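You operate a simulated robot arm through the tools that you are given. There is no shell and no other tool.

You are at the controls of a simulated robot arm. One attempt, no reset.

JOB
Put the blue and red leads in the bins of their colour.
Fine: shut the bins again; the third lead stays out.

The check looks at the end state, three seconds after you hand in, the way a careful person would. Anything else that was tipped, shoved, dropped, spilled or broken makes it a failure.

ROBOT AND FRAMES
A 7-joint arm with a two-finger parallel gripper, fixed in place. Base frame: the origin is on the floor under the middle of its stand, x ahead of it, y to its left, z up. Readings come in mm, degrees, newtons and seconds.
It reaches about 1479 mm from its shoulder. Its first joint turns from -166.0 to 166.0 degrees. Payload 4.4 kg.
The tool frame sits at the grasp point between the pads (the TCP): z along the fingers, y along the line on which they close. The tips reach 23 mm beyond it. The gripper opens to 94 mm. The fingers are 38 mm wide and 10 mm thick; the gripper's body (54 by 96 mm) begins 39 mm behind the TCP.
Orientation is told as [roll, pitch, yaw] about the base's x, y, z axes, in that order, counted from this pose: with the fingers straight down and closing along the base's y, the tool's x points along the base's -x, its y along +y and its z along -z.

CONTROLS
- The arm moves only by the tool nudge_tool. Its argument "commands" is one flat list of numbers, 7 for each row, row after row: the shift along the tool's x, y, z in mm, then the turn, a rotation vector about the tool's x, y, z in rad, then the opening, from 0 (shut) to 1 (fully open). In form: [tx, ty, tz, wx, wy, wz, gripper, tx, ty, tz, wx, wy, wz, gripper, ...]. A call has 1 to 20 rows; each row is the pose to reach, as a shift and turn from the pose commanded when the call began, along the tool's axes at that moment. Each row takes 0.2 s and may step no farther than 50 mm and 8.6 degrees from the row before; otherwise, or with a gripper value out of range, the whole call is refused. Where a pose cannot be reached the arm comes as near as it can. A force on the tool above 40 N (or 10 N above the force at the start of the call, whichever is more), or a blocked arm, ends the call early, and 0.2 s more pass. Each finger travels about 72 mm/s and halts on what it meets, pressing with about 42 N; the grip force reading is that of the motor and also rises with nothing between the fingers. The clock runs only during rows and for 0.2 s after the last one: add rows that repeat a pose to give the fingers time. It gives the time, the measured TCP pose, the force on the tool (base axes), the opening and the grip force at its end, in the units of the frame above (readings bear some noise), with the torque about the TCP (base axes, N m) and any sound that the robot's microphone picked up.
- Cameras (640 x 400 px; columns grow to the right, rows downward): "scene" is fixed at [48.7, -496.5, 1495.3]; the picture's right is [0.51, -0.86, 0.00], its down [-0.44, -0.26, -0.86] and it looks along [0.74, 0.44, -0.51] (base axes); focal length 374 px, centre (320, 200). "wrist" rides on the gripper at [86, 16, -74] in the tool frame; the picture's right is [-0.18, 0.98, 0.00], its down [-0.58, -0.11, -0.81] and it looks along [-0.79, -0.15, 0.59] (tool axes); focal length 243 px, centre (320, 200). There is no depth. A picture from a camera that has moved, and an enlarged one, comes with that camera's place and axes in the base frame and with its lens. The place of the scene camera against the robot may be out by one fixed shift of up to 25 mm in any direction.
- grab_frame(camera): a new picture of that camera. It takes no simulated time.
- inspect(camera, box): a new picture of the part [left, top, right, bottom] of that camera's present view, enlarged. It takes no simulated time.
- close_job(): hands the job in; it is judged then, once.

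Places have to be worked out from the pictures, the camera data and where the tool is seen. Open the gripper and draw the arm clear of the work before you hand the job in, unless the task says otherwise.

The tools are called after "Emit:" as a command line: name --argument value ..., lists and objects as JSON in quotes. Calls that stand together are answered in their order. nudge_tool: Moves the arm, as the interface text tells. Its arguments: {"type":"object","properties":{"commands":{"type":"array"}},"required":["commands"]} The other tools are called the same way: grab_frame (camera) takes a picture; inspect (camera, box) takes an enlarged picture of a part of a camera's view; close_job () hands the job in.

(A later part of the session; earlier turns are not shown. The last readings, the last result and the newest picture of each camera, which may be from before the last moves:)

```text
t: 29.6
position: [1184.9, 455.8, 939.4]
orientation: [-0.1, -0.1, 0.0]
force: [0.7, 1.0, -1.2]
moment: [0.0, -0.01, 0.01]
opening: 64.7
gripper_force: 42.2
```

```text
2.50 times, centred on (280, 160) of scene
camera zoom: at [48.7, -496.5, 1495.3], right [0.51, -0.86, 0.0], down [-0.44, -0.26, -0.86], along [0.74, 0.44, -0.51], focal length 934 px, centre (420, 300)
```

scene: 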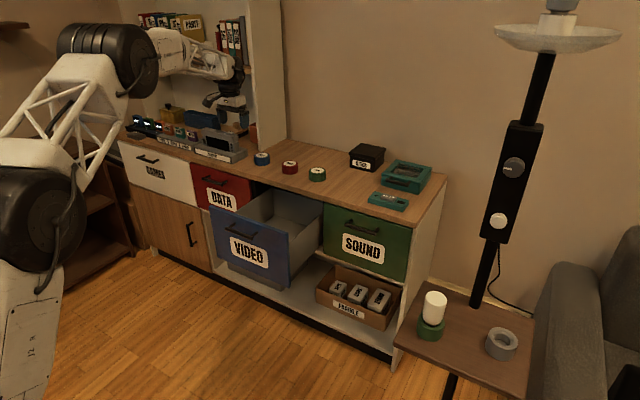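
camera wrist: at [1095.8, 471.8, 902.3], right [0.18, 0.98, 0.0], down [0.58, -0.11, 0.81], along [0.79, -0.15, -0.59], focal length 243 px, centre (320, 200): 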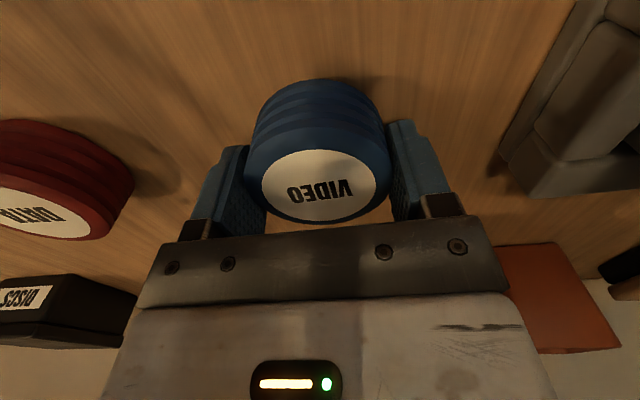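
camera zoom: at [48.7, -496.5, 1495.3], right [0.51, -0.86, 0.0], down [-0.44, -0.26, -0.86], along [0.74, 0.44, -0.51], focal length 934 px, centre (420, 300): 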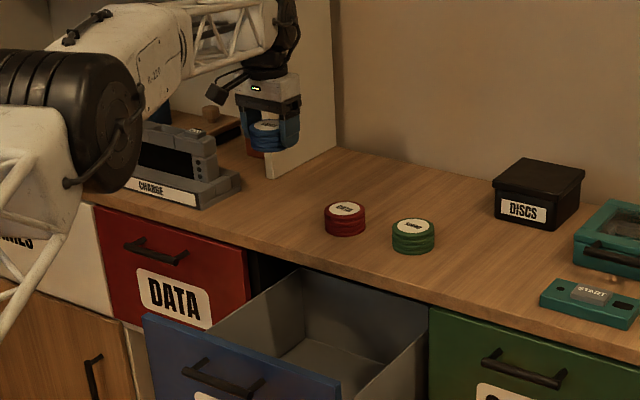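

The lead is held. I carry it back and right at this height to above the open VIDEO drawer, about (975, 270, 945).

Emit:
nudge_tool --commands '[35, -31, -1, 0, 0, 0, 0.5, 70, -62, -2, 0, 0, 0, 0.5, 105, -93, -3, 0, 0, 0, 0.5, 140, -124, -4, 0, 0, 0, 0.5, 175, -155, -5, 0, 0, 0, 0.5, 210, -186, -6, 0, 0, 0, 0.5, 210, -186, -6, 0, 0, 0, 0.5]'

Emit:
grab_frame --camera "wrist"

Emit:
inspect --camera "scene" --box '[180, 110, 360, 290]'

```text
t: 31.2
position: [975.3, 271.5, 944.8]
orientation: [-0.2, 0.0, -0.1]
force: [0.4, -0.2, -1.1]
moment: [0.04, 0.02, 0.04]
opening: 64.9
gripper_force: 42.1
```

```text
taken
camera wrist: at [888.5, 288.0, 1017.7], right [0.18, 0.98, 0.0], down [0.58, -0.11, 0.81], along [0.79, -0.15, -0.59], focal length 243 px, centre (320, 200)
```

wrist: 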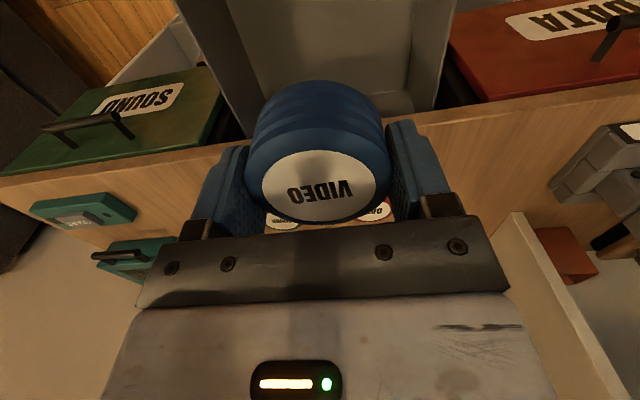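

```text
2.22 times, centred on (270, 200) of scene
camera zoom: at [48.7, -496.5, 1495.3], right [0.51, -0.86, 0.0], down [-0.44, -0.26, -0.86], along [0.74, 0.44, -0.51], focal length 830 px, centre (431, 200)
```

zoom: 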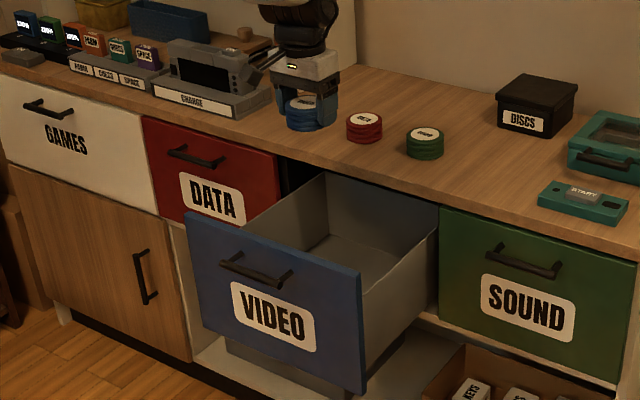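

The lead hangs above the drawer's middle. I lower it to z≈790 with a small +x shift, to keep the wrist camera clear of the drawer front, then look inside.

Emit:
nudge_tool --commands '[-2, 0, 40, 0, 0, 0, 0.5, -5, 0, 80, 0, 0, 0, 0.5, -8, 0, 120, 0, 0, 0, 0.5, -10, 0, 155, 0, 0, 0, 0.5, -10, 0, 155, 0, 0, 0, 0.5]'

Emit:
grab_frame --camera "wrist"

Emit:
inspect --camera "scene" --box '[180, 110, 360, 290]'

```text
t: 32.4
position: [984.9, 271.7, 790.6]
orientation: [-0.2, -0.1, -0.1]
force: [0.2, 0.5, -0.9]
moment: [-0.02, -0.01, 0.02]
opening: 64.7
gripper_force: 41.6
```

```text
taken
camera wrist: at [897.1, 288.0, 863.6], right [0.18, 0.98, 0.0], down [0.58, -0.11, 0.81], along [0.79, -0.15, -0.59], focal length 243 px, centre (320, 200)
```

wrist: 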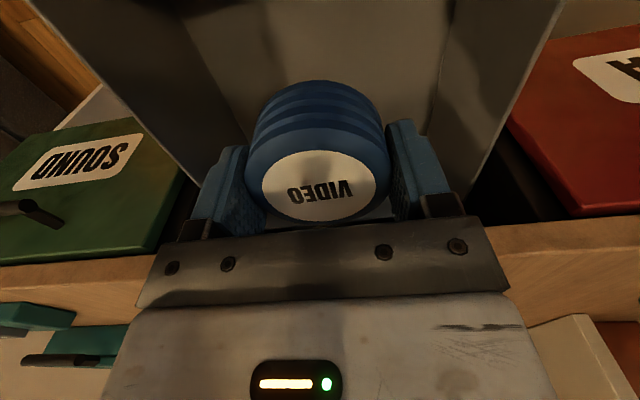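

```text
2.22 times, centred on (270, 200) of scene
camera zoom: at [48.7, -496.5, 1495.3], right [0.51, -0.86, 0.0], down [-0.44, -0.26, -0.86], along [0.74, 0.44, -0.51], focal length 830 px, centre (431, 200)
```

zoom: 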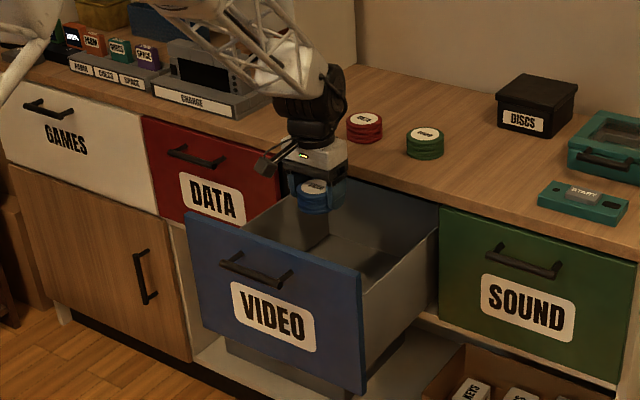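

Clear inside. I lower further to z≈680, watching for contact.

Emit:
nudge_tool --commands '[0, 0, 35, 0, 0, 0, 0.5, 0, 0, 70, 0, 0, 0, 0.5, 0, 0, 105, 0, 0, 0, 0.5, 0, 0, 105, 0, 0, 0, 0.5]'

Emit:
grab_frame --camera "wrist"

Emit:
inspect --camera "scene" --box '[180, 110, 360, 290]'

```text
t: 33.4
position: [984.3, 270.4, 684.2]
orientation: [-0.2, -0.1, 0.0]
force: [0.5, 0.1, -0.9]
moment: [0.02, 0.02, -0.04]
opening: 64.8
gripper_force: 42.3
```

```text
taken
camera wrist: at [897.0, 287.4, 758.6], right [0.18, 0.98, 0.0], down [0.58, -0.11, 0.81], along [0.79, -0.15, -0.59], focal length 243 px, centre (320, 200)
```

wrist: 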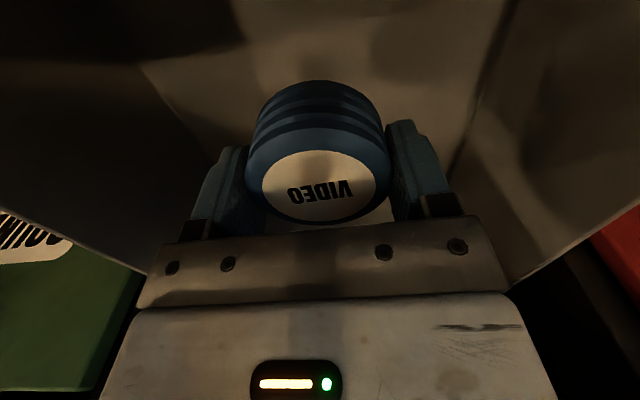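

```text
2.22 times, centred on (270, 200) of scene
camera zoom: at [48.7, -496.5, 1495.3], right [0.51, -0.86, 0.0], down [-0.44, -0.26, -0.86], along [0.74, 0.44, -0.51], focal length 830 px, centre (431, 200)
```

zoom: 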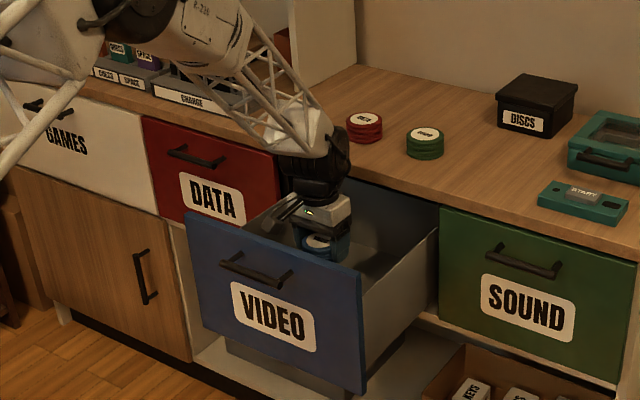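

Still free. From the floor edges I judge the drawer floor at z≈550–560, so I lower to z≈612 (lead bottom about 580).

Emit:
nudge_tool --commands '[0, 0, 25, 0, 0, 0, 0.5, 0, 0, 50, 0, 0, 0, 0.5, 0, 0, 72, 0, 0, 0, 0.5, 0, 0, 72, 0, 0, 0, 0.5]'

Emit:
inspect --camera "scene" --box '[180, 110, 360, 290]'

Emit:
grab_frame --camera "wrist"

```text
t: 34.4
position: [982.4, 268.3, 613.6]
orientation: [-0.2, 0.0, 0.0]
force: [0.1, 0.9, -0.2]
moment: [-0.01, -0.04, -0.03]
opening: 64.7
gripper_force: 41.9
```

```text
2.22 times, centred on (270, 200) of scene
camera zoom: at [48.7, -496.5, 1495.3], right [0.51, -0.86, 0.0], down [-0.44, -0.26, -0.86], along [0.74, 0.44, -0.51], focal length 830 px, centre (431, 200)
```

zoom: 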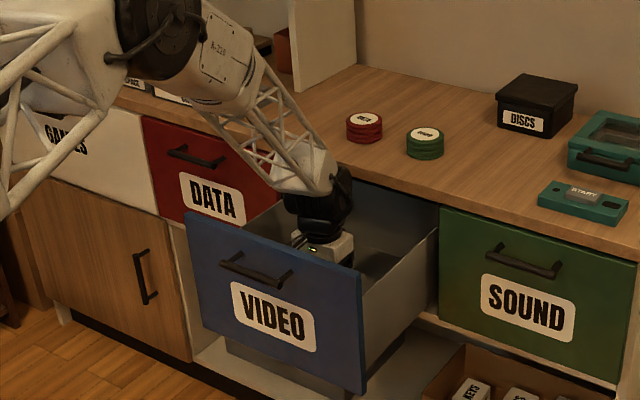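

```text
taken
camera wrist: at [895.8, 284.9, 686.8], right [0.18, 0.98, 0.0], down [0.58, -0.11, 0.81], along [0.79, -0.15, -0.59], focal length 243 px, centre (320, 200)
```

wrist: 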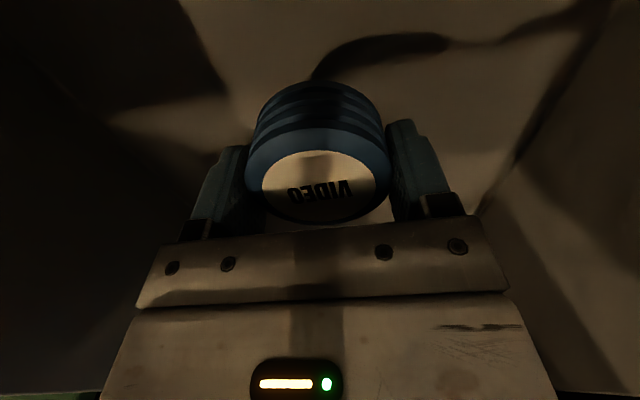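

The lead's shadow shows it is close to the drawer floor. I creep down in 3 mm rows, stopping on contact.

Emit:
nudge_tool --commands '[0, 0, 4, 0, 0, 0, 0.5, 0, 0, 8, 0, 0, 0, 0.5, 0, 0, 11, 0, 0, 0, 0.5, 0, 0, 14, 0, 0, 0, 0.5, 0, 0, 17, 0, 0, 0, 0.5, 0, 0, 20, 0, 0, 0, 0.5, 0, 0, 20, 0, 0, 0, 0.5]'

Emit:
grab_frame --camera "wrist"

```text
t: 36.0
position: [984.7, 268.8, 593.5]
orientation: [-0.2, -0.1, 0.0]
force: [-0.2, -0.1, -1.7]
moment: [0.0, 0.0, 0.02]
opening: 64.5
gripper_force: 41.5
```

```text
taken
camera wrist: at [897.6, 285.0, 666.6], right [0.18, 0.98, 0.0], down [0.58, -0.11, 0.81], along [0.79, -0.15, -0.59], focal length 243 px, centre (320, 200)
```

wrist: 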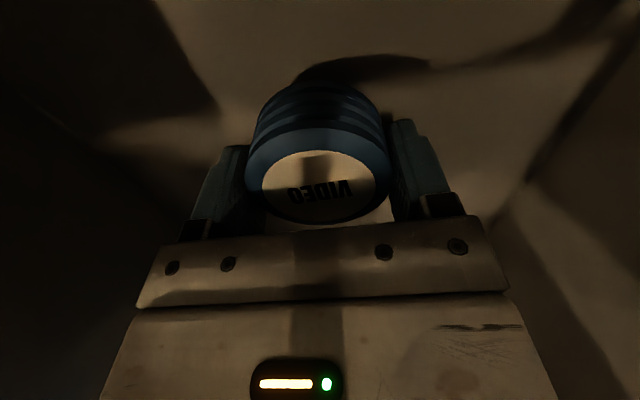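

No contact yet. I creep down up to another 20 mm in small rows.

Emit:
nudge_tool --commands '[0, 0, 3, 0, 0, 0, 0.5, 0, 0, 6, 0, 0, 0, 0.5, 0, 0, 9, 0, 0, 0, 0.5, 0, 0, 12, 0, 0, 0, 0.5, 0, 0, 15, 0, 0, 0, 0.5, 0, 0, 18, 0, 0, 0, 0.5, 0, 0, 18, 0, 0, 0, 0.5]'

Emit:
inspect --camera "wrist" --box '[160, 0, 640, 260]'

Emit:
inspect --camera "scene" --box '[180, 110, 360, 290]'

```text
t: 37.6
position: [984.4, 268.4, 577.8]
orientation: [0.0, -0.3, 0.1]
force: [1.7, -2.6, 33.4]
moment: [0.23, 0.46, -0.03]
opening: 65.0
gripper_force: 41.8
```

```text
1.33 times, centred on (400, 130) of wrist
camera zoom: at [898.2, 285.7, 651.8], right [0.18, 0.98, 0.0], down [0.58, -0.11, 0.81], along [0.8, -0.15, -0.59], focal length 324 px, centre (213, 293)
```

zoom: 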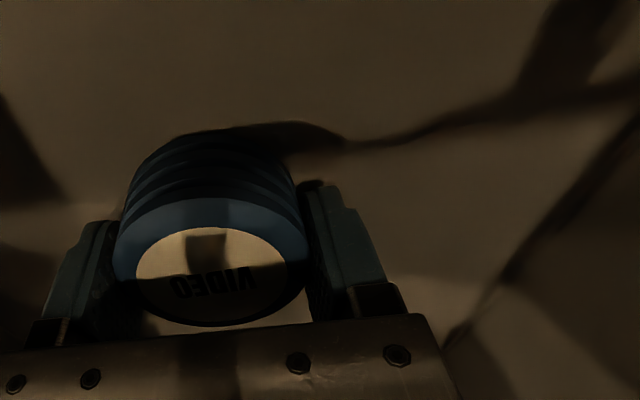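

```text
2.22 times, centred on (270, 200) of scene
camera zoom: at [48.7, -496.5, 1495.3], right [0.51, -0.86, 0.0], down [-0.44, -0.26, -0.86], along [0.74, 0.44, -0.51], focal length 830 px, centre (431, 200)
```

zoom: 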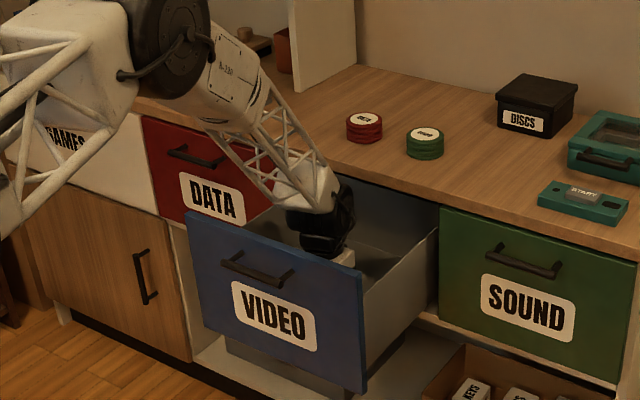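

Contact with the drawer floor: 33 N upward at TCP z≈578. I raise 1.5 mm to relieve it and open the gripper.

Emit:
nudge_tool --commands '[0, 0, -1, 0, 0, 0, 0.5, 0, 0, -1.8, 0, 0, 0, 0.5, 0, 0, -1.8, 0, 0, 0, 0.75, 0, 0, -1.8, 0, 0, 0, 0.9, 0, 0, -1.8, 0, 0, 0, 0.95, 0, 0, -1.8, 0, 0, 0, 0.95]'

Emit:
grab_frame --camera "wrist"

```text
t: 39.0
position: [984.3, 269.3, 576.8]
orientation: [-0.2, -0.1, 0.0]
force: [0.9, -0.2, 0.5]
moment: [0.02, -0.03, 0.04]
opening: 89.3
gripper_force: 0.1
```

```text
taken
camera wrist: at [896.9, 285.5, 650.6], right [0.18, 0.98, 0.0], down [0.58, -0.11, 0.81], along [0.79, -0.15, -0.59], focal length 243 px, centre (320, 200)
```

wrist: 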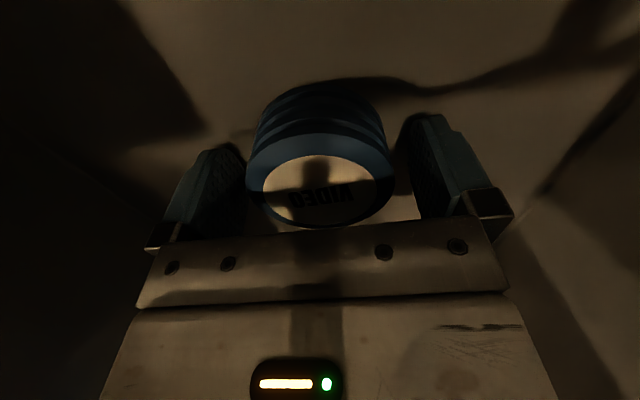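

The lead is released and standing on the drawer floor. I rise straight up out of the drawer to z≈950.

Emit:
nudge_tool --commands '[0, 0, -15, 0, 0, 0, 0.95, 0, 0, -40, 0, 0, 0, 0.95, 0, 0, -80, 0, 0, 0, 0.95, 0, 0, -125, 0, 0, 0, 0.95, 0, 0, -170, 0, 0, 0, 0.95, 0, 0, -215, 0, 0, 0, 1, 0, 0, -260, 0, 0, 0, 1, 0, 0, -305, 0, 0, 0, 1, 0, 0, -350, 0, 0, 0, 1, 0, 0, -375, 0, 0, 0, 1, 0, 0, -375, 0, 0, 0, 1]'

Emit:
grab_frame --camera "wrist"

Emit:
inspect --camera "scene" --box '[180, 110, 360, 290]'

```text
t: 41.4
position: [984.2, 269.8, 955.2]
orientation: [-0.2, -0.2, 0.0]
force: [0.1, 1.0, 0.5]
moment: [0.0, 0.01, 0.01]
opening: 93.8
gripper_force: 0.0
```

```text
taken
camera wrist: at [897.5, 286.0, 1028.1], right [0.18, 0.98, 0.0], down [0.58, -0.11, 0.81], along [0.79, -0.15, -0.59], focal length 243 px, centre (320, 200)
```

wrist: 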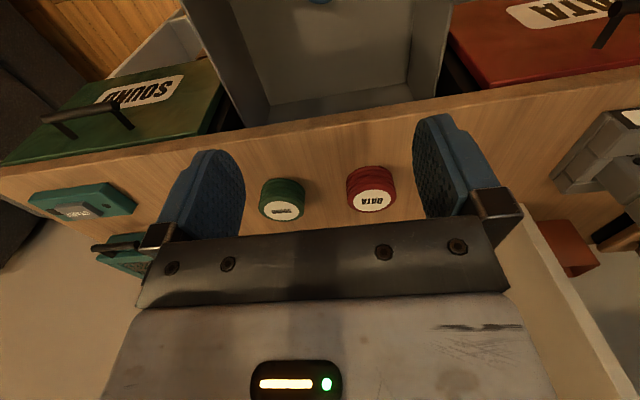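

```text
2.22 times, centred on (270, 200) of scene
camera zoom: at [48.7, -496.5, 1495.3], right [0.51, -0.86, 0.0], down [-0.44, -0.26, -0.86], along [0.74, 0.44, -0.51], focal length 830 px, centre (431, 200)
```

zoom: 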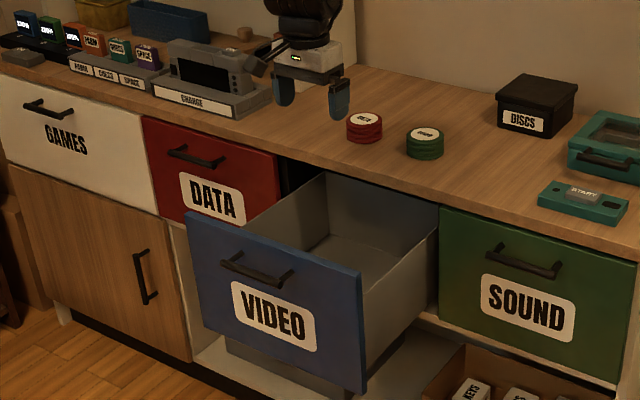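

The blue lead is in the drawer, and red and green are untouched. To shut the VIDEO drawer I'll push its handle bar with the vertical fingers, so I first move back to x≈740 at this height.

Emit:
nudge_tool --commands '[48, -0.8, 0, 0, 0, 0, 0.8, 96, -1.6, 0, 0, 0, 0, 0.6, 144, -2.4, 0, 0, 0, 0, 0.53, 192, -3.2, 0, 0, 0, 0, 0.53, 240, -4, 0, 0, 0, 0, 0.53, 240, -4, 0, 0, 0, 0, 0.53]'

Emit:
grab_frame --camera "wrist"

```text
t: 42.8
position: [744.1, 267.0, 950.2]
orientation: [-0.1, -0.2, 0.0]
force: [0.5, 0.0, -0.7]
moment: [0.02, 0.0, 0.0]
opening: 50.1
gripper_force: 0.1
```

```text
taken
camera wrist: at [657.1, 283.4, 1024.4], right [0.18, 0.98, 0.0], down [0.58, -0.11, 0.81], along [0.79, -0.15, -0.59], focal length 243 px, centre (320, 200)
```

wrist: 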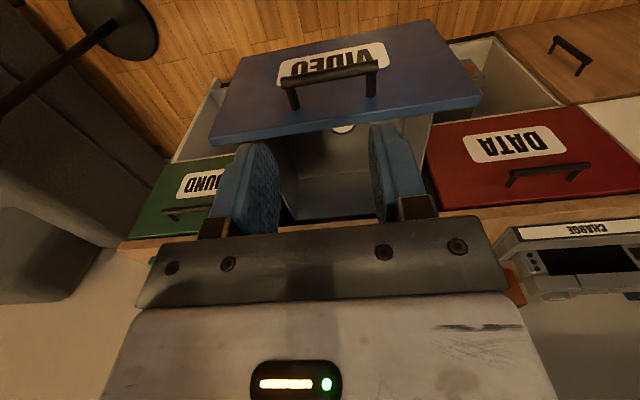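

From here I can also see the blue lead's label inside the drawer, and the bar is where I expect it (x≈796). I descend to z≈728 in front of the bar.

Emit:
nudge_tool --commands '[4, 0, 45, 0, 0, 0, 0.53, 8, -1, 90, 0, 0, 0, 0.53, 8, -1, 135, 0, 0, 0, 0.53, 8, -1, 180, 0, 0, 0, 0.53, 8, -1, 222, 0, 0, 0, 0.53, 8, -1, 222, 0, 0, 0, 0.53]'

Emit:
grab_frame --camera "wrist"

Emit:
inspect --camera "scene" --box '[180, 110, 360, 290]'

```text
t: 44.2
position: [735.8, 261.8, 729.3]
orientation: [-0.2, -0.1, 0.0]
force: [0.2, 0.1, -0.2]
moment: [0.01, 0.01, 0.0]
opening: 50.0
gripper_force: 0.1
```

```text
taken
camera wrist: at [650.5, 279.3, 803.6], right [0.18, 0.98, 0.0], down [0.58, -0.11, 0.81], along [0.79, -0.15, -0.59], focal length 243 px, centre (320, 200)
```

wrist: 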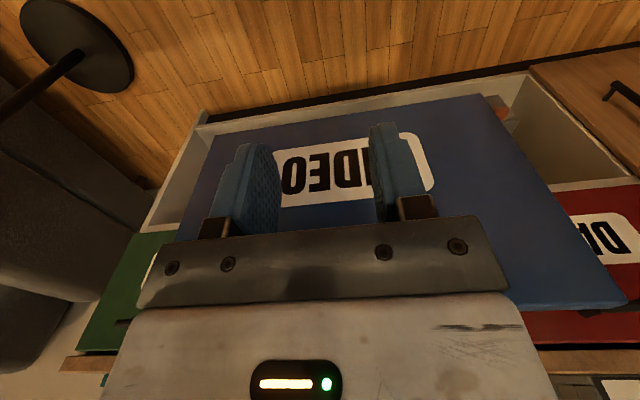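

```text
2.22 times, centred on (270, 200) of scene
camera zoom: at [48.7, -496.5, 1495.3], right [0.51, -0.86, 0.0], down [-0.44, -0.26, -0.86], along [0.74, 0.44, -0.51], focal length 830 px, centre (431, 200)
```

zoom: 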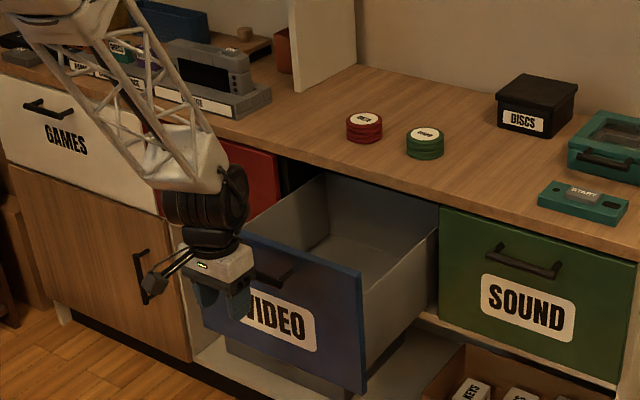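

The open fingers are in front of the bar at TCP (736, 262, 729). I push +x in 12 mm rows, keeping the last stretch for a slower call.

Emit:
nudge_tool --commands '[-8, 0, 0, 0, 0, 0, 0.53, -16, 0.2, 0, 0, 0, 0, 0.53, -24, 0.4, 0, 0, 0, 0, 0.53, -32, 0.6, 0, 0, 0, 0, 0.53, -40, 0.8, 0, 0, 0, 0, 0.53, -50, 1, 0, 0, 0, 0, 0.53, -62, 1.2, 0, 0, 0, 0, 0.53, -74, 1.4, 0, 0, 0, 0, 0.53, -86, 1.6, 0, 0, 0, 0, 0.53, -98, 1.8, 0, 0, 0, 0, 0.53, -110, 2, 0, 0, 0, 0, 0.53, -110, 2, 0, 0, 0, 0, 0.53]'

Emit:
inspect --camera "scene" --box '[180, 110, 360, 290]'

```text
t: 46.8
position: [846.5, 266.6, 730.4]
orientation: [-0.3, -0.1, -0.1]
force: [0.5, -1.1, -0.4]
moment: [0.01, 0.01, 0.0]
opening: 49.8
gripper_force: 0.0
```

```text
2.22 times, centred on (270, 200) of scene
camera zoom: at [48.7, -496.5, 1495.3], right [0.51, -0.86, 0.0], down [-0.44, -0.26, -0.86], along [0.74, 0.44, -0.51], focal length 830 px, centre (431, 200)
```

zoom: 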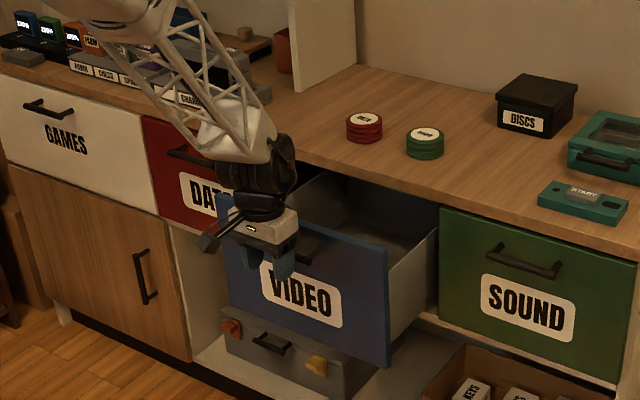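

The drawer is sliding in with no resistance. I keep pushing to x≈978.

Emit:
nudge_tool --commands '[-10, 0, 0, 0, 0, 0, 0.53, -22, 0, 0, 0, 0, 0, 0.53, -34, 0, 0, 0, 0, 0, 0.53, -46, 0, 0, 0, 0, 0, 0.53, -58, 0, 0, 0, 0, 0, 0.53, -70, 0, 0, 0, 0, 0, 0.53, -82, 0, 0, 0, 0, 0, 0.53, -94, 0, 0, 0, 0, 0, 0.53, -106, 0, 0, 0, 0, 0, 0.53, -117, 0, 0, 0, 0, 0, 0.53, -125, 0, 0, 0, 0, 0, 0.53, -131, 0, 0, 0, 0, 0, 0.53, -131, 0, 0, 0, 0, 0, 0.53]'

Emit:
inspect --camera "scene" --box '[180, 110, 360, 290]'

```text
t: 49.6
position: [977.0, 265.5, 730.2]
orientation: [-0.2, -0.1, 0.0]
force: [0.5, 0.3, 0.3]
moment: [-0.05, 0.02, 0.01]
opening: 50.0
gripper_force: 0.0
```

```text
2.22 times, centred on (270, 200) of scene
camera zoom: at [48.7, -496.5, 1495.3], right [0.51, -0.86, 0.0], down [-0.44, -0.26, -0.86], along [0.74, 0.44, -0.51], focal length 830 px, centre (431, 200)
```

zoom: 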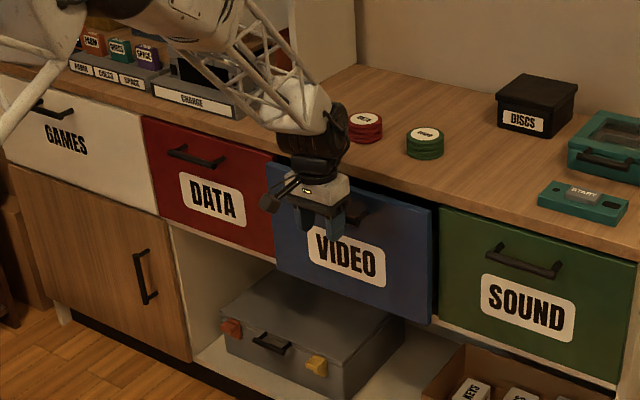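

About 25 mm remain. I push the rest in 3 mm rows; the force limit will stop it when the drawer seats.

Emit:
nudge_tool --commands '[-4, 0, 0, 0, 0, 0, 0.53, -8, 0, 0, 0, 0, 0, 0.53, -12, 0, 0, 0, 0, 0, 0.53, -15, 0, 0, 0, 0, 0, 0.53, -18, 0, 0, 0, 0, 0, 0.53, -21, 0, 0, 0, 0, 0, 0.53, -23, 0, 0, 0, 0, 0, 0.53, -25, 0, 0, 0, 0, 0, 0.53, -27, 0, 0, 0, 0, 0, 0.53, -29, 0, 0, 0, 0, 0, 0.53, -31, 0, 0, 0, 0, 0, 0.53]'

Emit:
inspect --camera "scene" --box '[180, 110, 360, 290]'

```text
t: 52.0
position: [1006.9, 264.9, 729.8]
orientation: [-0.3, 0.2, 0.1]
force: [-11.8, -0.9, 5.2]
moment: [-0.05, -0.12, -0.14]
opening: 50.5
gripper_force: 0.2
stopped in row 11: the force on the tool passed its limit at 49 N (the readings are from after the stop); the commanded pose is now the measured one
```

```text
2.22 times, centred on (270, 200) of scene
camera zoom: at [48.7, -496.5, 1495.3], right [0.51, -0.86, 0.0], down [-0.44, -0.26, -0.86], along [0.74, 0.44, -0.51], focal length 830 px, centre (431, 200)
```

zoom: 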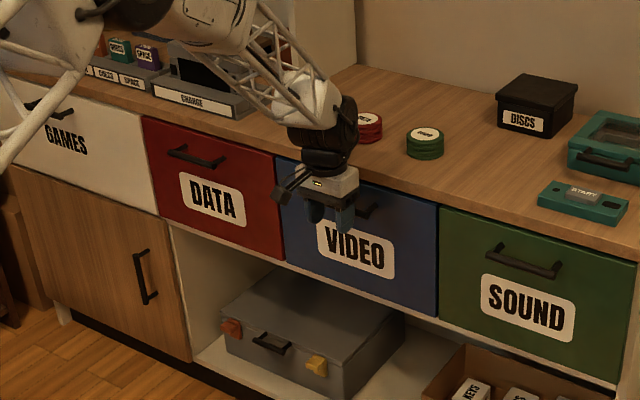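

The drawer seated (TCP stopped at x=1007) and its front is flush with its neighbours. I back away from the handle and rise before going to the DATA handle, which I estimate at (1028, 608, 737).

Emit:
nudge_tool --commands '[20, 0, 0, 0, 0, 0, 0.53, 60, 0, 0, 0, 0, 0, 0.53, 100, 0, 0, 0, 0, 0, 0.53, 110, 0, -40, 0, 0, 0, 0.6, 115, 0, -85, 0, 0, 0, 0.7, 115, 0, -130, 0, 0, 0, 0.8, 115, 0, -170, 0, 0, 0, 1, 115, 0, -170, 0, 0, 0, 1]'

Emit:
grab_frame --camera "scene"

Emit:
grab_frame --camera "wrist"

```text
t: 53.8
position: [890.6, 268.7, 900.0]
orientation: [-0.2, 0.1, 0.0]
force: [1.1, 0.2, 0.1]
moment: [0.01, 0.02, 0.0]
opening: 94.1
gripper_force: 0.0
```

```text
taken
```

scene: 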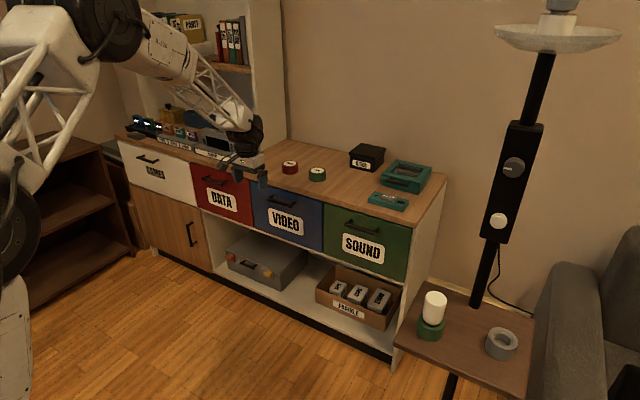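

```text
taken
camera wrist: at [804.3, 286.2, 973.2], right [0.18, 0.98, 0.0], down [0.58, -0.11, 0.81], along [0.79, -0.15, -0.59], focal length 243 px, centre (320, 200)
```

wrist: 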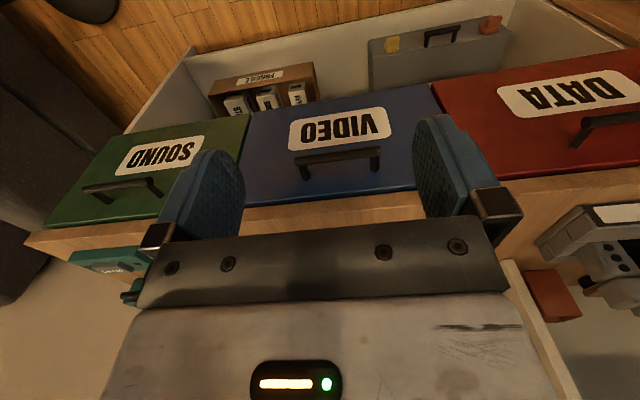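

Everything is in order and VIDEO looks flush. Now I move left to about (880, 608, 900) while turning the yaw to −90°.

Emit:
nudge_tool --commands '[1, 30.9, 0, 0, 0, 0.1428, 1, 2, 61.8, 0, 0, 0, 0.2856, 1, 3, 92.7, 0, 0, 0, 0.4284, 1, 4, 123.6, 0, 0, 0, 0.5712, 1, 5, 154.5, 0, 0, 0, 0.714, 1, 6, 185.4, 0, 0, 0, 0.8568, 1, 7, 216.3, 0, 0, 0, 0.9996, 1, 8, 247.2, 0, 0, 0, 1.1424, 1, 9, 278.1, 0, 0, 0, 1.2852, 1, 10, 309, 0, 0, 0, 1.428, 1, 10, 339, 0, 0, 0, 1.5708, 1, 10, 339, 0, 0, 0, 1.5708, 1]'

Emit:
grab_frame --camera "scene"

Emit:
grab_frame --camera "wrist"

```text
t: 56.4
position: [881.9, 606.8, 898.1]
orientation: [-0.2, -0.2, -90.1]
force: [-0.7, -0.5, 0.2]
moment: [0.02, -0.04, -0.01]
opening: 93.7
gripper_force: 0.0
```

```text
taken
```

scene: 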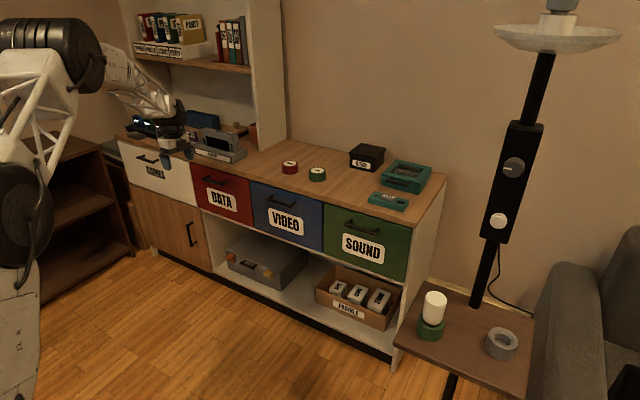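

```text
taken
camera wrist: at [897.9, 694.0, 971.8], right [0.98, -0.19, 0.0], down [-0.11, -0.58, 0.81], along [-0.15, -0.79, -0.59], focal length 243 px, centre (320, 200)
```

wrist: 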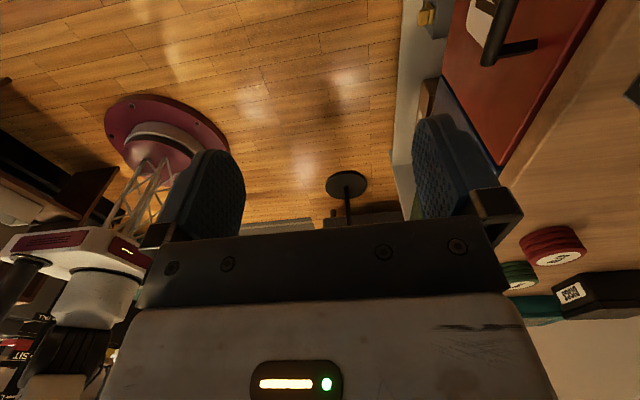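

I now tilt the fingers 40° and go to the stand-off in front of the DATA handle, mirroring the VIDEO approach, with the gripper narrowed to 36 mm.

Emit:
nudge_tool --commands '[0, 16, 18, -0.1396, 0, 0, 0.8, 0, 32, 36, -0.2792, 0, 0, 0.6, 1, 50, 52, -0.4188, 0, 0, 0.5, 1, 68, 68, -0.5584, 0, 0, 0.38, 1, 86, 84, -0.698, 0, 0, 0.38, 1, 86, 84, -0.698, 0, 0, 0.38]'

Emit:
inspect --camera "scene" --box '[110, 110, 280, 250]'

Emit:
inspect --camera "wrist" --box '[230, 60, 430, 240]'

```text
t: 57.8
position: [968.2, 606.5, 814.3]
orientation: [40.1, -0.3, -90.0]
force: [-0.2, 0.2, 0.2]
moment: [0.01, -0.02, 0.01]
opening: 35.7
gripper_force: 0.0
```

```text
2.86 times, centred on (195, 180) of scene
camera zoom: at [48.7, -496.5, 1495.3], right [0.51, -0.86, 0.0], down [-0.44, -0.26, -0.86], along [0.74, 0.44, -0.51], focal length 1068 px, centre (677, 257)
```

zoom: 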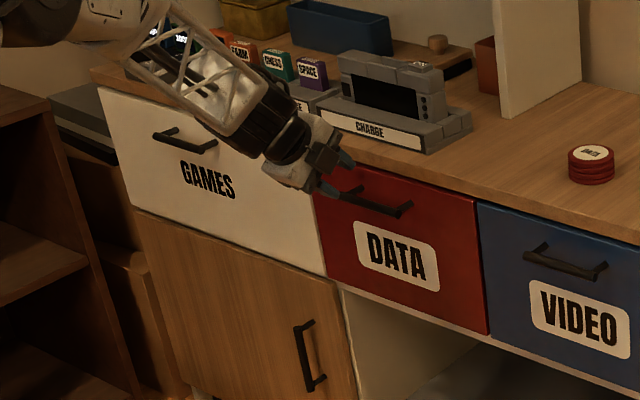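

```text
2.22 times, centred on (330, 150) of wrist
camera zoom: at [931.7, 693.7, 880.9], right [0.75, -0.18, 0.63], down [-0.6, -0.58, 0.55], along [0.27, -0.79, -0.55], focal length 539 px, centre (298, 311)
```

zoom: 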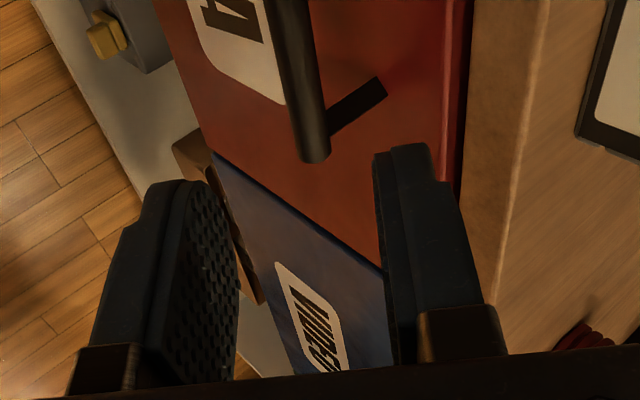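

The bar is 99 mm ahead and centred at y≈617. I advance 91 mm along the fingers with corrections of +9 mm in y and −2 mm across.

Emit:
nudge_tool --commands '[4, -0.7, 15, 0, 0, 0, 0.38, 9, -1.4, 35, 0, 0, 0, 0.38, 9, -2, 55, 0, 0, 0, 0.38, 9, -2, 73, 0, 0, 0, 0.38, 9, -2, 91, 0, 0, 0, 0.38, 9, -2, 91, 0, 0, 0, 0.38]'

Emit:
inspect --camera "wrist" --box '[230, 60, 430, 240]'

```text
t: 59.1
position: [1023.6, 614.8, 742.9]
orientation: [39.9, -0.2, -90.0]
force: [-1.4, 1.1, 0.4]
moment: [0.0, 0.04, -0.01]
opening: 35.7
gripper_force: 0.0
```

```text
2.22 times, centred on (330, 150) of wrist
camera zoom: at [987.6, 701.5, 809.3], right [0.75, -0.18, 0.63], down [-0.6, -0.58, 0.55], along [0.27, -0.79, -0.55], focal length 539 px, centre (298, 311)
```

zoom: 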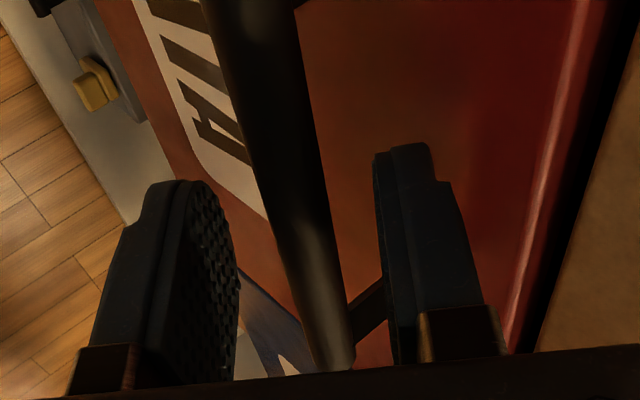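

The DATA bar lies between the fingers just as with VIDEO. I close on it.

Emit:
nudge_tool --commands '[0, 0, 0, 0, 0, 0, 0.25, 0, 0, 0, 0, 0, 0, 0.12, 0, 0, 0, 0, 0, 0, 0, 0, 0, 0, 0, 0, 0, 0, 0, 0, 0, 0, 0, 0, 0]'

```text
t: 60.4
position: [1023.8, 613.8, 743.3]
orientation: [39.9, -0.3, -90.1]
force: [0.5, -0.9, 5.0]
moment: [0.35, -0.04, -0.43]
opening: 13.7
gripper_force: 45.3
```

Gripped (13.7 mm). I pull the DATA drawer out 80 mm first, straight along −x.

Emit:
nudge_tool --commands '[0, -7.67, -6.4, 0, 0, 0, 0, 0, -15.3, -12.8, 0, 0, 0, 0, 0, -26.8, -22.4, 0, 0, 0, 0, 0, -38.4, -32.1, 0, 0, 0, 0, 0, -50, -41.7, 0, 0, 0, 0, 0, -61.4, -51.3, 0, 0, 0, 0, 0, -61.4, -51.3, 0, 0, 0, 0]'

Emit:
inspect --camera "scene" --box '[100, 110, 300, 270]'

```text
t: 62.0
position: [944.3, 614.2, 743.9]
orientation: [39.9, -0.3, -90.1]
force: [0.9, -32.6, 1.9]
moment: [-0.05, -0.03, -0.79]
opening: 13.8
gripper_force: 44.9
```

```text
2.50 times, centred on (200, 190) of scene
camera zoom: at [48.7, -496.5, 1495.3], right [0.51, -0.86, 0.0], down [-0.44, -0.26, -0.86], along [0.74, 0.44, -0.51], focal length 934 px, centre (620, 225)
```

zoom: 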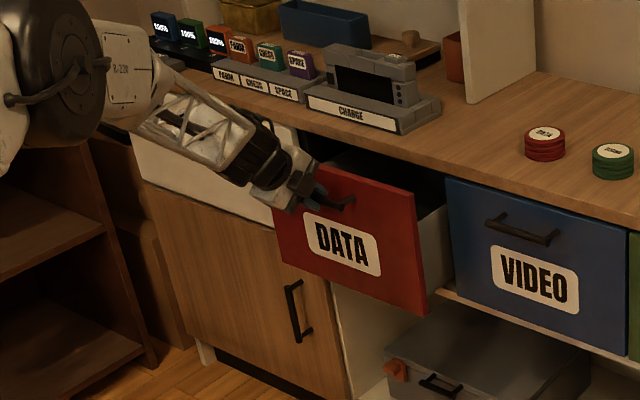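

A 33 N sideways load built up in −y, so I shift −1.6 mm in y to relax it as I pull another 75 mm.

Emit:
nudge_tool --commands '[-0.8, 0, 0, 0, 0, 0, 0, -1.6, 0, 0, 0, 0, 0, 0, -1.6, -11.5, -9.6, 0, 0, 0, 0, -1.6, -23, -19.2, 0, 0, 0, 0, -1.6, -34.5, -28.9, 0, 0, 0, 0, -1.6, -46, -38.5, 0, 0, 0, 0, -1.6, -57.5, -48, 0, 0, 0, 0, -1.6, -57.5, -48, 0, 0, 0, 0]'

```text
t: 63.8
position: [871.0, 615.5, 743.8]
orientation: [39.9, -0.2, -90.0]
force: [-2.1, 30.1, -17.0]
moment: [1.03, 0.12, -0.5]
opening: 14.0
gripper_force: 45.0
```

The load swung the other way, so I take back 1 mm in y and lower slightly while pulling the last 72 mm.

Emit:
nudge_tool --commands '[0.6, -0.3, 0.4, 0, 0, 0, 0, 1.2, -0.6, 0.7, 0, 0, 0, 0, 1.2, -12, -8.9, 0, 0, 0, 0, 1.2, -23.6, -18.5, 0, 0, 0, 0, 1.2, -35, -28.2, 0, 0, 0, 0, 1.2, -46.6, -37.8, 0, 0, 0, 0, 1.2, -56, -45.5, 0, 0, 0, 0, 1.2, -56, -45.5, 0, 0, 0, 0]'

Emit:
inspect --camera "scene" --box '[100, 110, 300, 270]'

```text
t: 65.5
position: [797.3, 615.2, 743.6]
orientation: [40.0, -0.2, -90.0]
force: [1.3, -13.7, 20.7]
moment: [0.09, -0.2, -0.48]
opening: 13.7
gripper_force: 45.5
```

```text
2.50 times, centred on (200, 190) of scene
camera zoom: at [48.7, -496.5, 1495.3], right [0.51, -0.86, 0.0], down [-0.44, -0.26, -0.86], along [0.74, 0.44, -0.51], focal length 934 px, centre (620, 225)
```

zoom: 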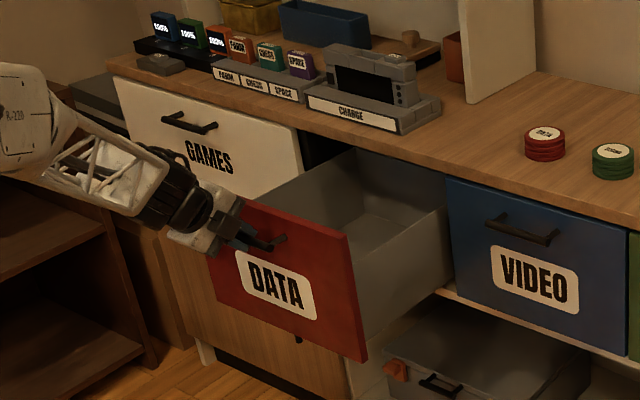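

The DATA drawer is out about 226 mm. I relax the small residual load and open the fingers to 36 mm.

Emit:
nudge_tool --commands '[-0.7, 0.6, -0.8, 0, 0, 0, 0, -0.7, 0.6, -0.8, 0, 0, 0, 0.38, -0.7, 0.6, -0.8, 0, 0, 0, 0.38, -0.7, 0.6, -0.8, 0, 0, 0, 0.38, -0.7, 0.6, -0.8, 0, 0, 0, 0.38]'

Emit:
inspect --camera "wrist" --box '[180, 0, 500, 240]'

```text
t: 66.8
position: [796.3, 615.4, 743.3]
orientation: [40.0, -0.2, -90.0]
force: [0.1, 0.7, -0.1]
moment: [-0.03, 0.0, 0.02]
opening: 35.7
gripper_force: 0.1
```

```text
1.67 times, centred on (340, 120) of wrist
camera zoom: at [761.0, 701.7, 810.0], right [0.75, -0.18, 0.63], down [-0.6, -0.58, 0.55], along [0.27, -0.79, -0.55], focal length 404 px, centre (287, 333)
```

zoom: 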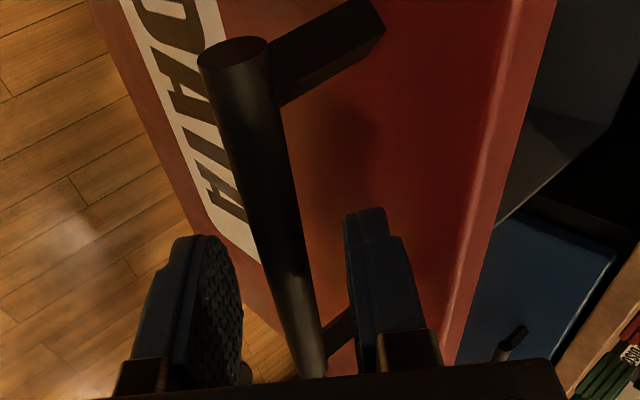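

Free of the bar. I back out 80 mm along the fingers and rise 180 mm, as before.

Emit:
nudge_tool --commands '[0, 0, -25, 0, 0, 0, 0.38, 0, 0, -52, 0, 0, 0, 0.38, 0, 0, -80, 0, 0, 0, 0.38, 0, 29.1, -114.3, 0, 0, 0, 0.6, 0, 58.2, -148.6, 0, 0, 0, 0.8, 0, 87.3, -182.9, 0, 0, 0, 1, 0, 116.4, -217.2, 0, 0, 0, 1]'

Emit:
grab_frame --camera "scene"

```text
t: 68.3
position: [748.1, 614.2, 985.0]
orientation: [39.8, -0.3, -90.0]
force: [-1.0, -0.3, -0.4]
moment: [-0.02, 0.01, 0.02]
opening: 93.8
gripper_force: 0.1
```

```text
taken
```

scene: 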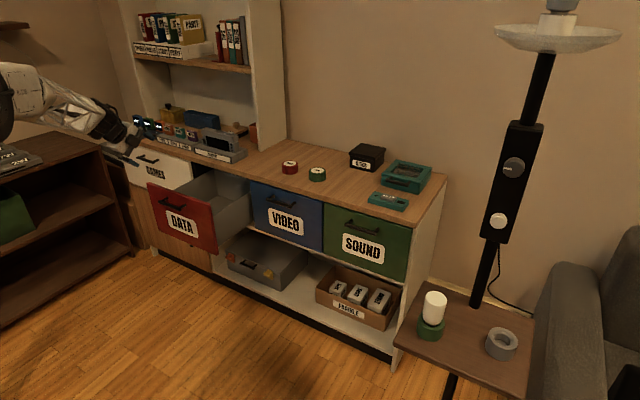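

DATA is open, everything else is in place. I straighten the tool while rising.

Emit:
nudge_tool --commands '[0, 9, -10.7, 0.14, 0, 0, 1, 0, 18, -21.4, 0.28, 0, 0, 1, 0, 27, -32.1, 0.42, 0, 0, 1, 0, 36, -42.8, 0.56, 0, 0, 1, 0, 45, -53.5, 0.696, 0, 0, 1, 0, 45, -53.5, 0.696, 0, 0, 1]'

```text
t: 69.8
position: [747.9, 616.1, 1055.1]
orientation: [-0.1, -0.2, -90.0]
force: [-0.4, -0.2, 0.4]
moment: [-0.01, 0.0, 0.01]
opening: 93.9
gripper_force: 0.0
```

Next I turn the yaw back to 0 while moving to about (1050, 307, 990), in front of and above the red lead.

Emit:
nudge_tool --commands '[-28.1, 27.5, 5.9, 0, 0, -0.1428, 1, -56.2, 54.9, 11.8, 0, 0, -0.2856, 1, -84.3, 82.4, 17.7, 0, 0, -0.4284, 1, -112.4, 109.8, 23.6, 0, 0, -0.5712, 1, -140.5, 137.3, 29.5, 0, 0, -0.714, 1, -168.5, 164.7, 35.5, 0, 0, -0.8568, 1, -196.6, 192.2, 41.4, 0, 0, -0.9996, 1, -224.7, 219.6, 47.3, 0, 0, -1.1424, 1, -252.8, 247.1, 53.2, 0, 0, -1.2852, 1, -280.9, 274.5, 59.1, 0, 0, -1.428, 1, -309, 302, 65, 0, 0, -1.5708, 1, -309, 302, 65, 0, 0, -1.5708, 1]'

Emit:
grab_frame --camera "wrist"

Emit:
grab_frame --camera "scene"

```text
t: 72.3
position: [1049.7, 306.0, 991.5]
orientation: [-0.2, 0.0, 0.2]
force: [0.4, -0.1, 0.2]
moment: [0.0, 0.02, 0.01]
opening: 94.1
gripper_force: 0.0
```

```text
taken
camera wrist: at [963.5, 323.1, 1065.0], right [0.18, 0.98, 0.0], down [0.58, -0.11, 0.81], along [0.79, -0.15, -0.59], focal length 243 px, centre (320, 200)
```

wrist: 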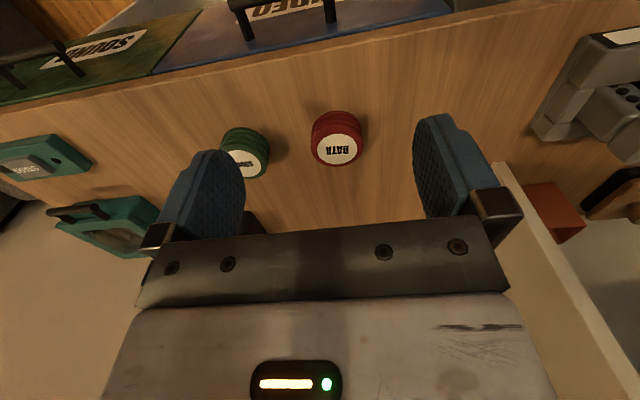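

```text
taken
```

scene: 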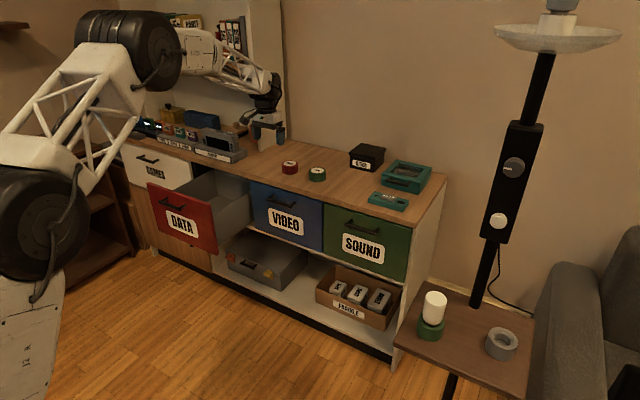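

The red lead is at (1178, 307). I move over it, to z≈870, and check alignment.

Emit:
nudge_tool --commands '[-32, 0, 20, 0, 0, 0, 1, -64, 0.5, 42, 0, 0, 0, 1, -96, 0.8, 66, 0, 0, 0, 1, -120, 1, 92, 0, 0, 0, 1, -129, 1, 120, 0, 0, 0, 1, -129, 1, 120, 0, 0, 0, 1]'

Emit:
grab_frame --camera "wrist"

```text
t: 73.8
position: [1178.7, 306.5, 870.6]
orientation: [-0.1, 0.0, -0.1]
force: [0.0, 0.3, -0.2]
moment: [0.02, -0.03, 0.0]
opening: 93.9
gripper_force: 0.1
```

```text
taken
camera wrist: at [1092.3, 323.5, 944.8], right [0.18, 0.98, 0.0], down [0.58, -0.11, 0.81], along [0.79, -0.15, -0.59], focal length 243 px, centre (320, 200)
```

wrist: 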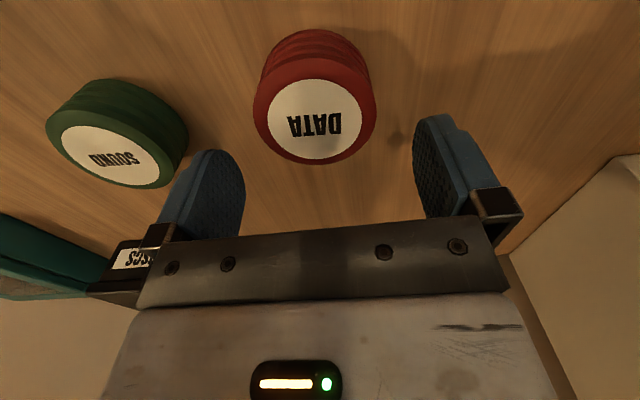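

The red lead is centred at about (1175, 305). I descend to z≈829 with a small correction and close the gripper.

Emit:
nudge_tool --commands '[1.5, -0.5, 14, 0, 0, 0, 1, 3, -1, 28, 0, 0, 0, 1, 3, -1, 41.5, 0, 0, 0, 1, 3, -1, 41.5, 0, 0, 0, 0.85, 3, -1, 41.5, 0, 0, 0, 0.72, 3, -1, 41.5, 0, 0, 0, 0.6, 3, -1, 41.5, 0, 0, 0, 0.55, 3, -1, 41.5, 0, 0, 0, 0.5]'

Emit:
grab_frame --camera "wrist"

```text
t: 75.5
position: [1176.8, 305.8, 829.3]
orientation: [-0.2, 0.0, 0.0]
force: [-0.3, -1.7, 1.2]
moment: [0.05, 0.03, -0.02]
opening: 64.6
gripper_force: 41.9
```

```text
taken
camera wrist: at [1089.5, 323.1, 903.0], right [0.18, 0.98, 0.0], down [0.58, -0.11, 0.81], along [0.79, -0.15, -0.59], focal length 243 px, centre (320, 200)
```

wrist: 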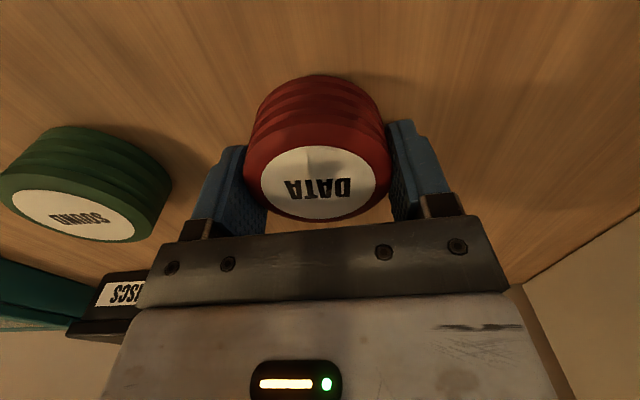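

Red lead gripped (64.6 mm, 42 N). I lift it 125 mm and check.

Emit:
nudge_tool --commands '[0, 0, -15, 0, 0, 0, 0.5, 0, 0, -45, 0, 0, 0, 0.5, 0, 0, -85, 0, 0, 0, 0.5, 0, 0, -125, 0, 0, 0, 0.5, 0, 0, -125, 0, 0, 0, 0.5]'

Emit:
inspect --camera "scene" --box '[130, 80, 350, 260]'

```text
t: 76.8
position: [1176.4, 304.5, 955.2]
orientation: [-0.1, 0.0, 0.1]
force: [0.9, -0.2, -0.6]
moment: [-0.01, 0.04, 0.0]
opening: 64.5
gripper_force: 42.1
```

```text
2.22 times, centred on (240, 170) of scene
camera zoom: at [48.7, -496.5, 1495.3], right [0.51, -0.86, 0.0], down [-0.44, -0.26, -0.86], along [0.74, 0.44, -0.51], focal length 830 px, centre (498, 267)
```

zoom: 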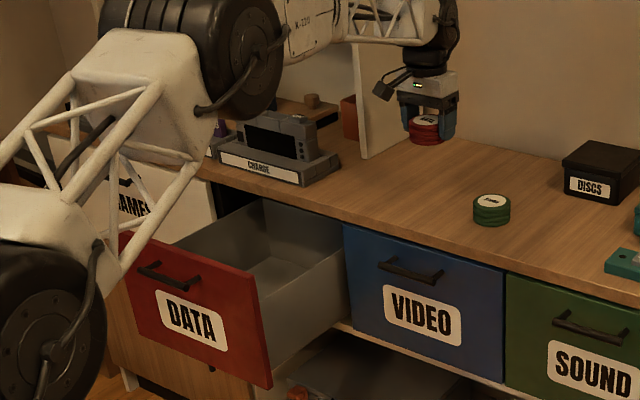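

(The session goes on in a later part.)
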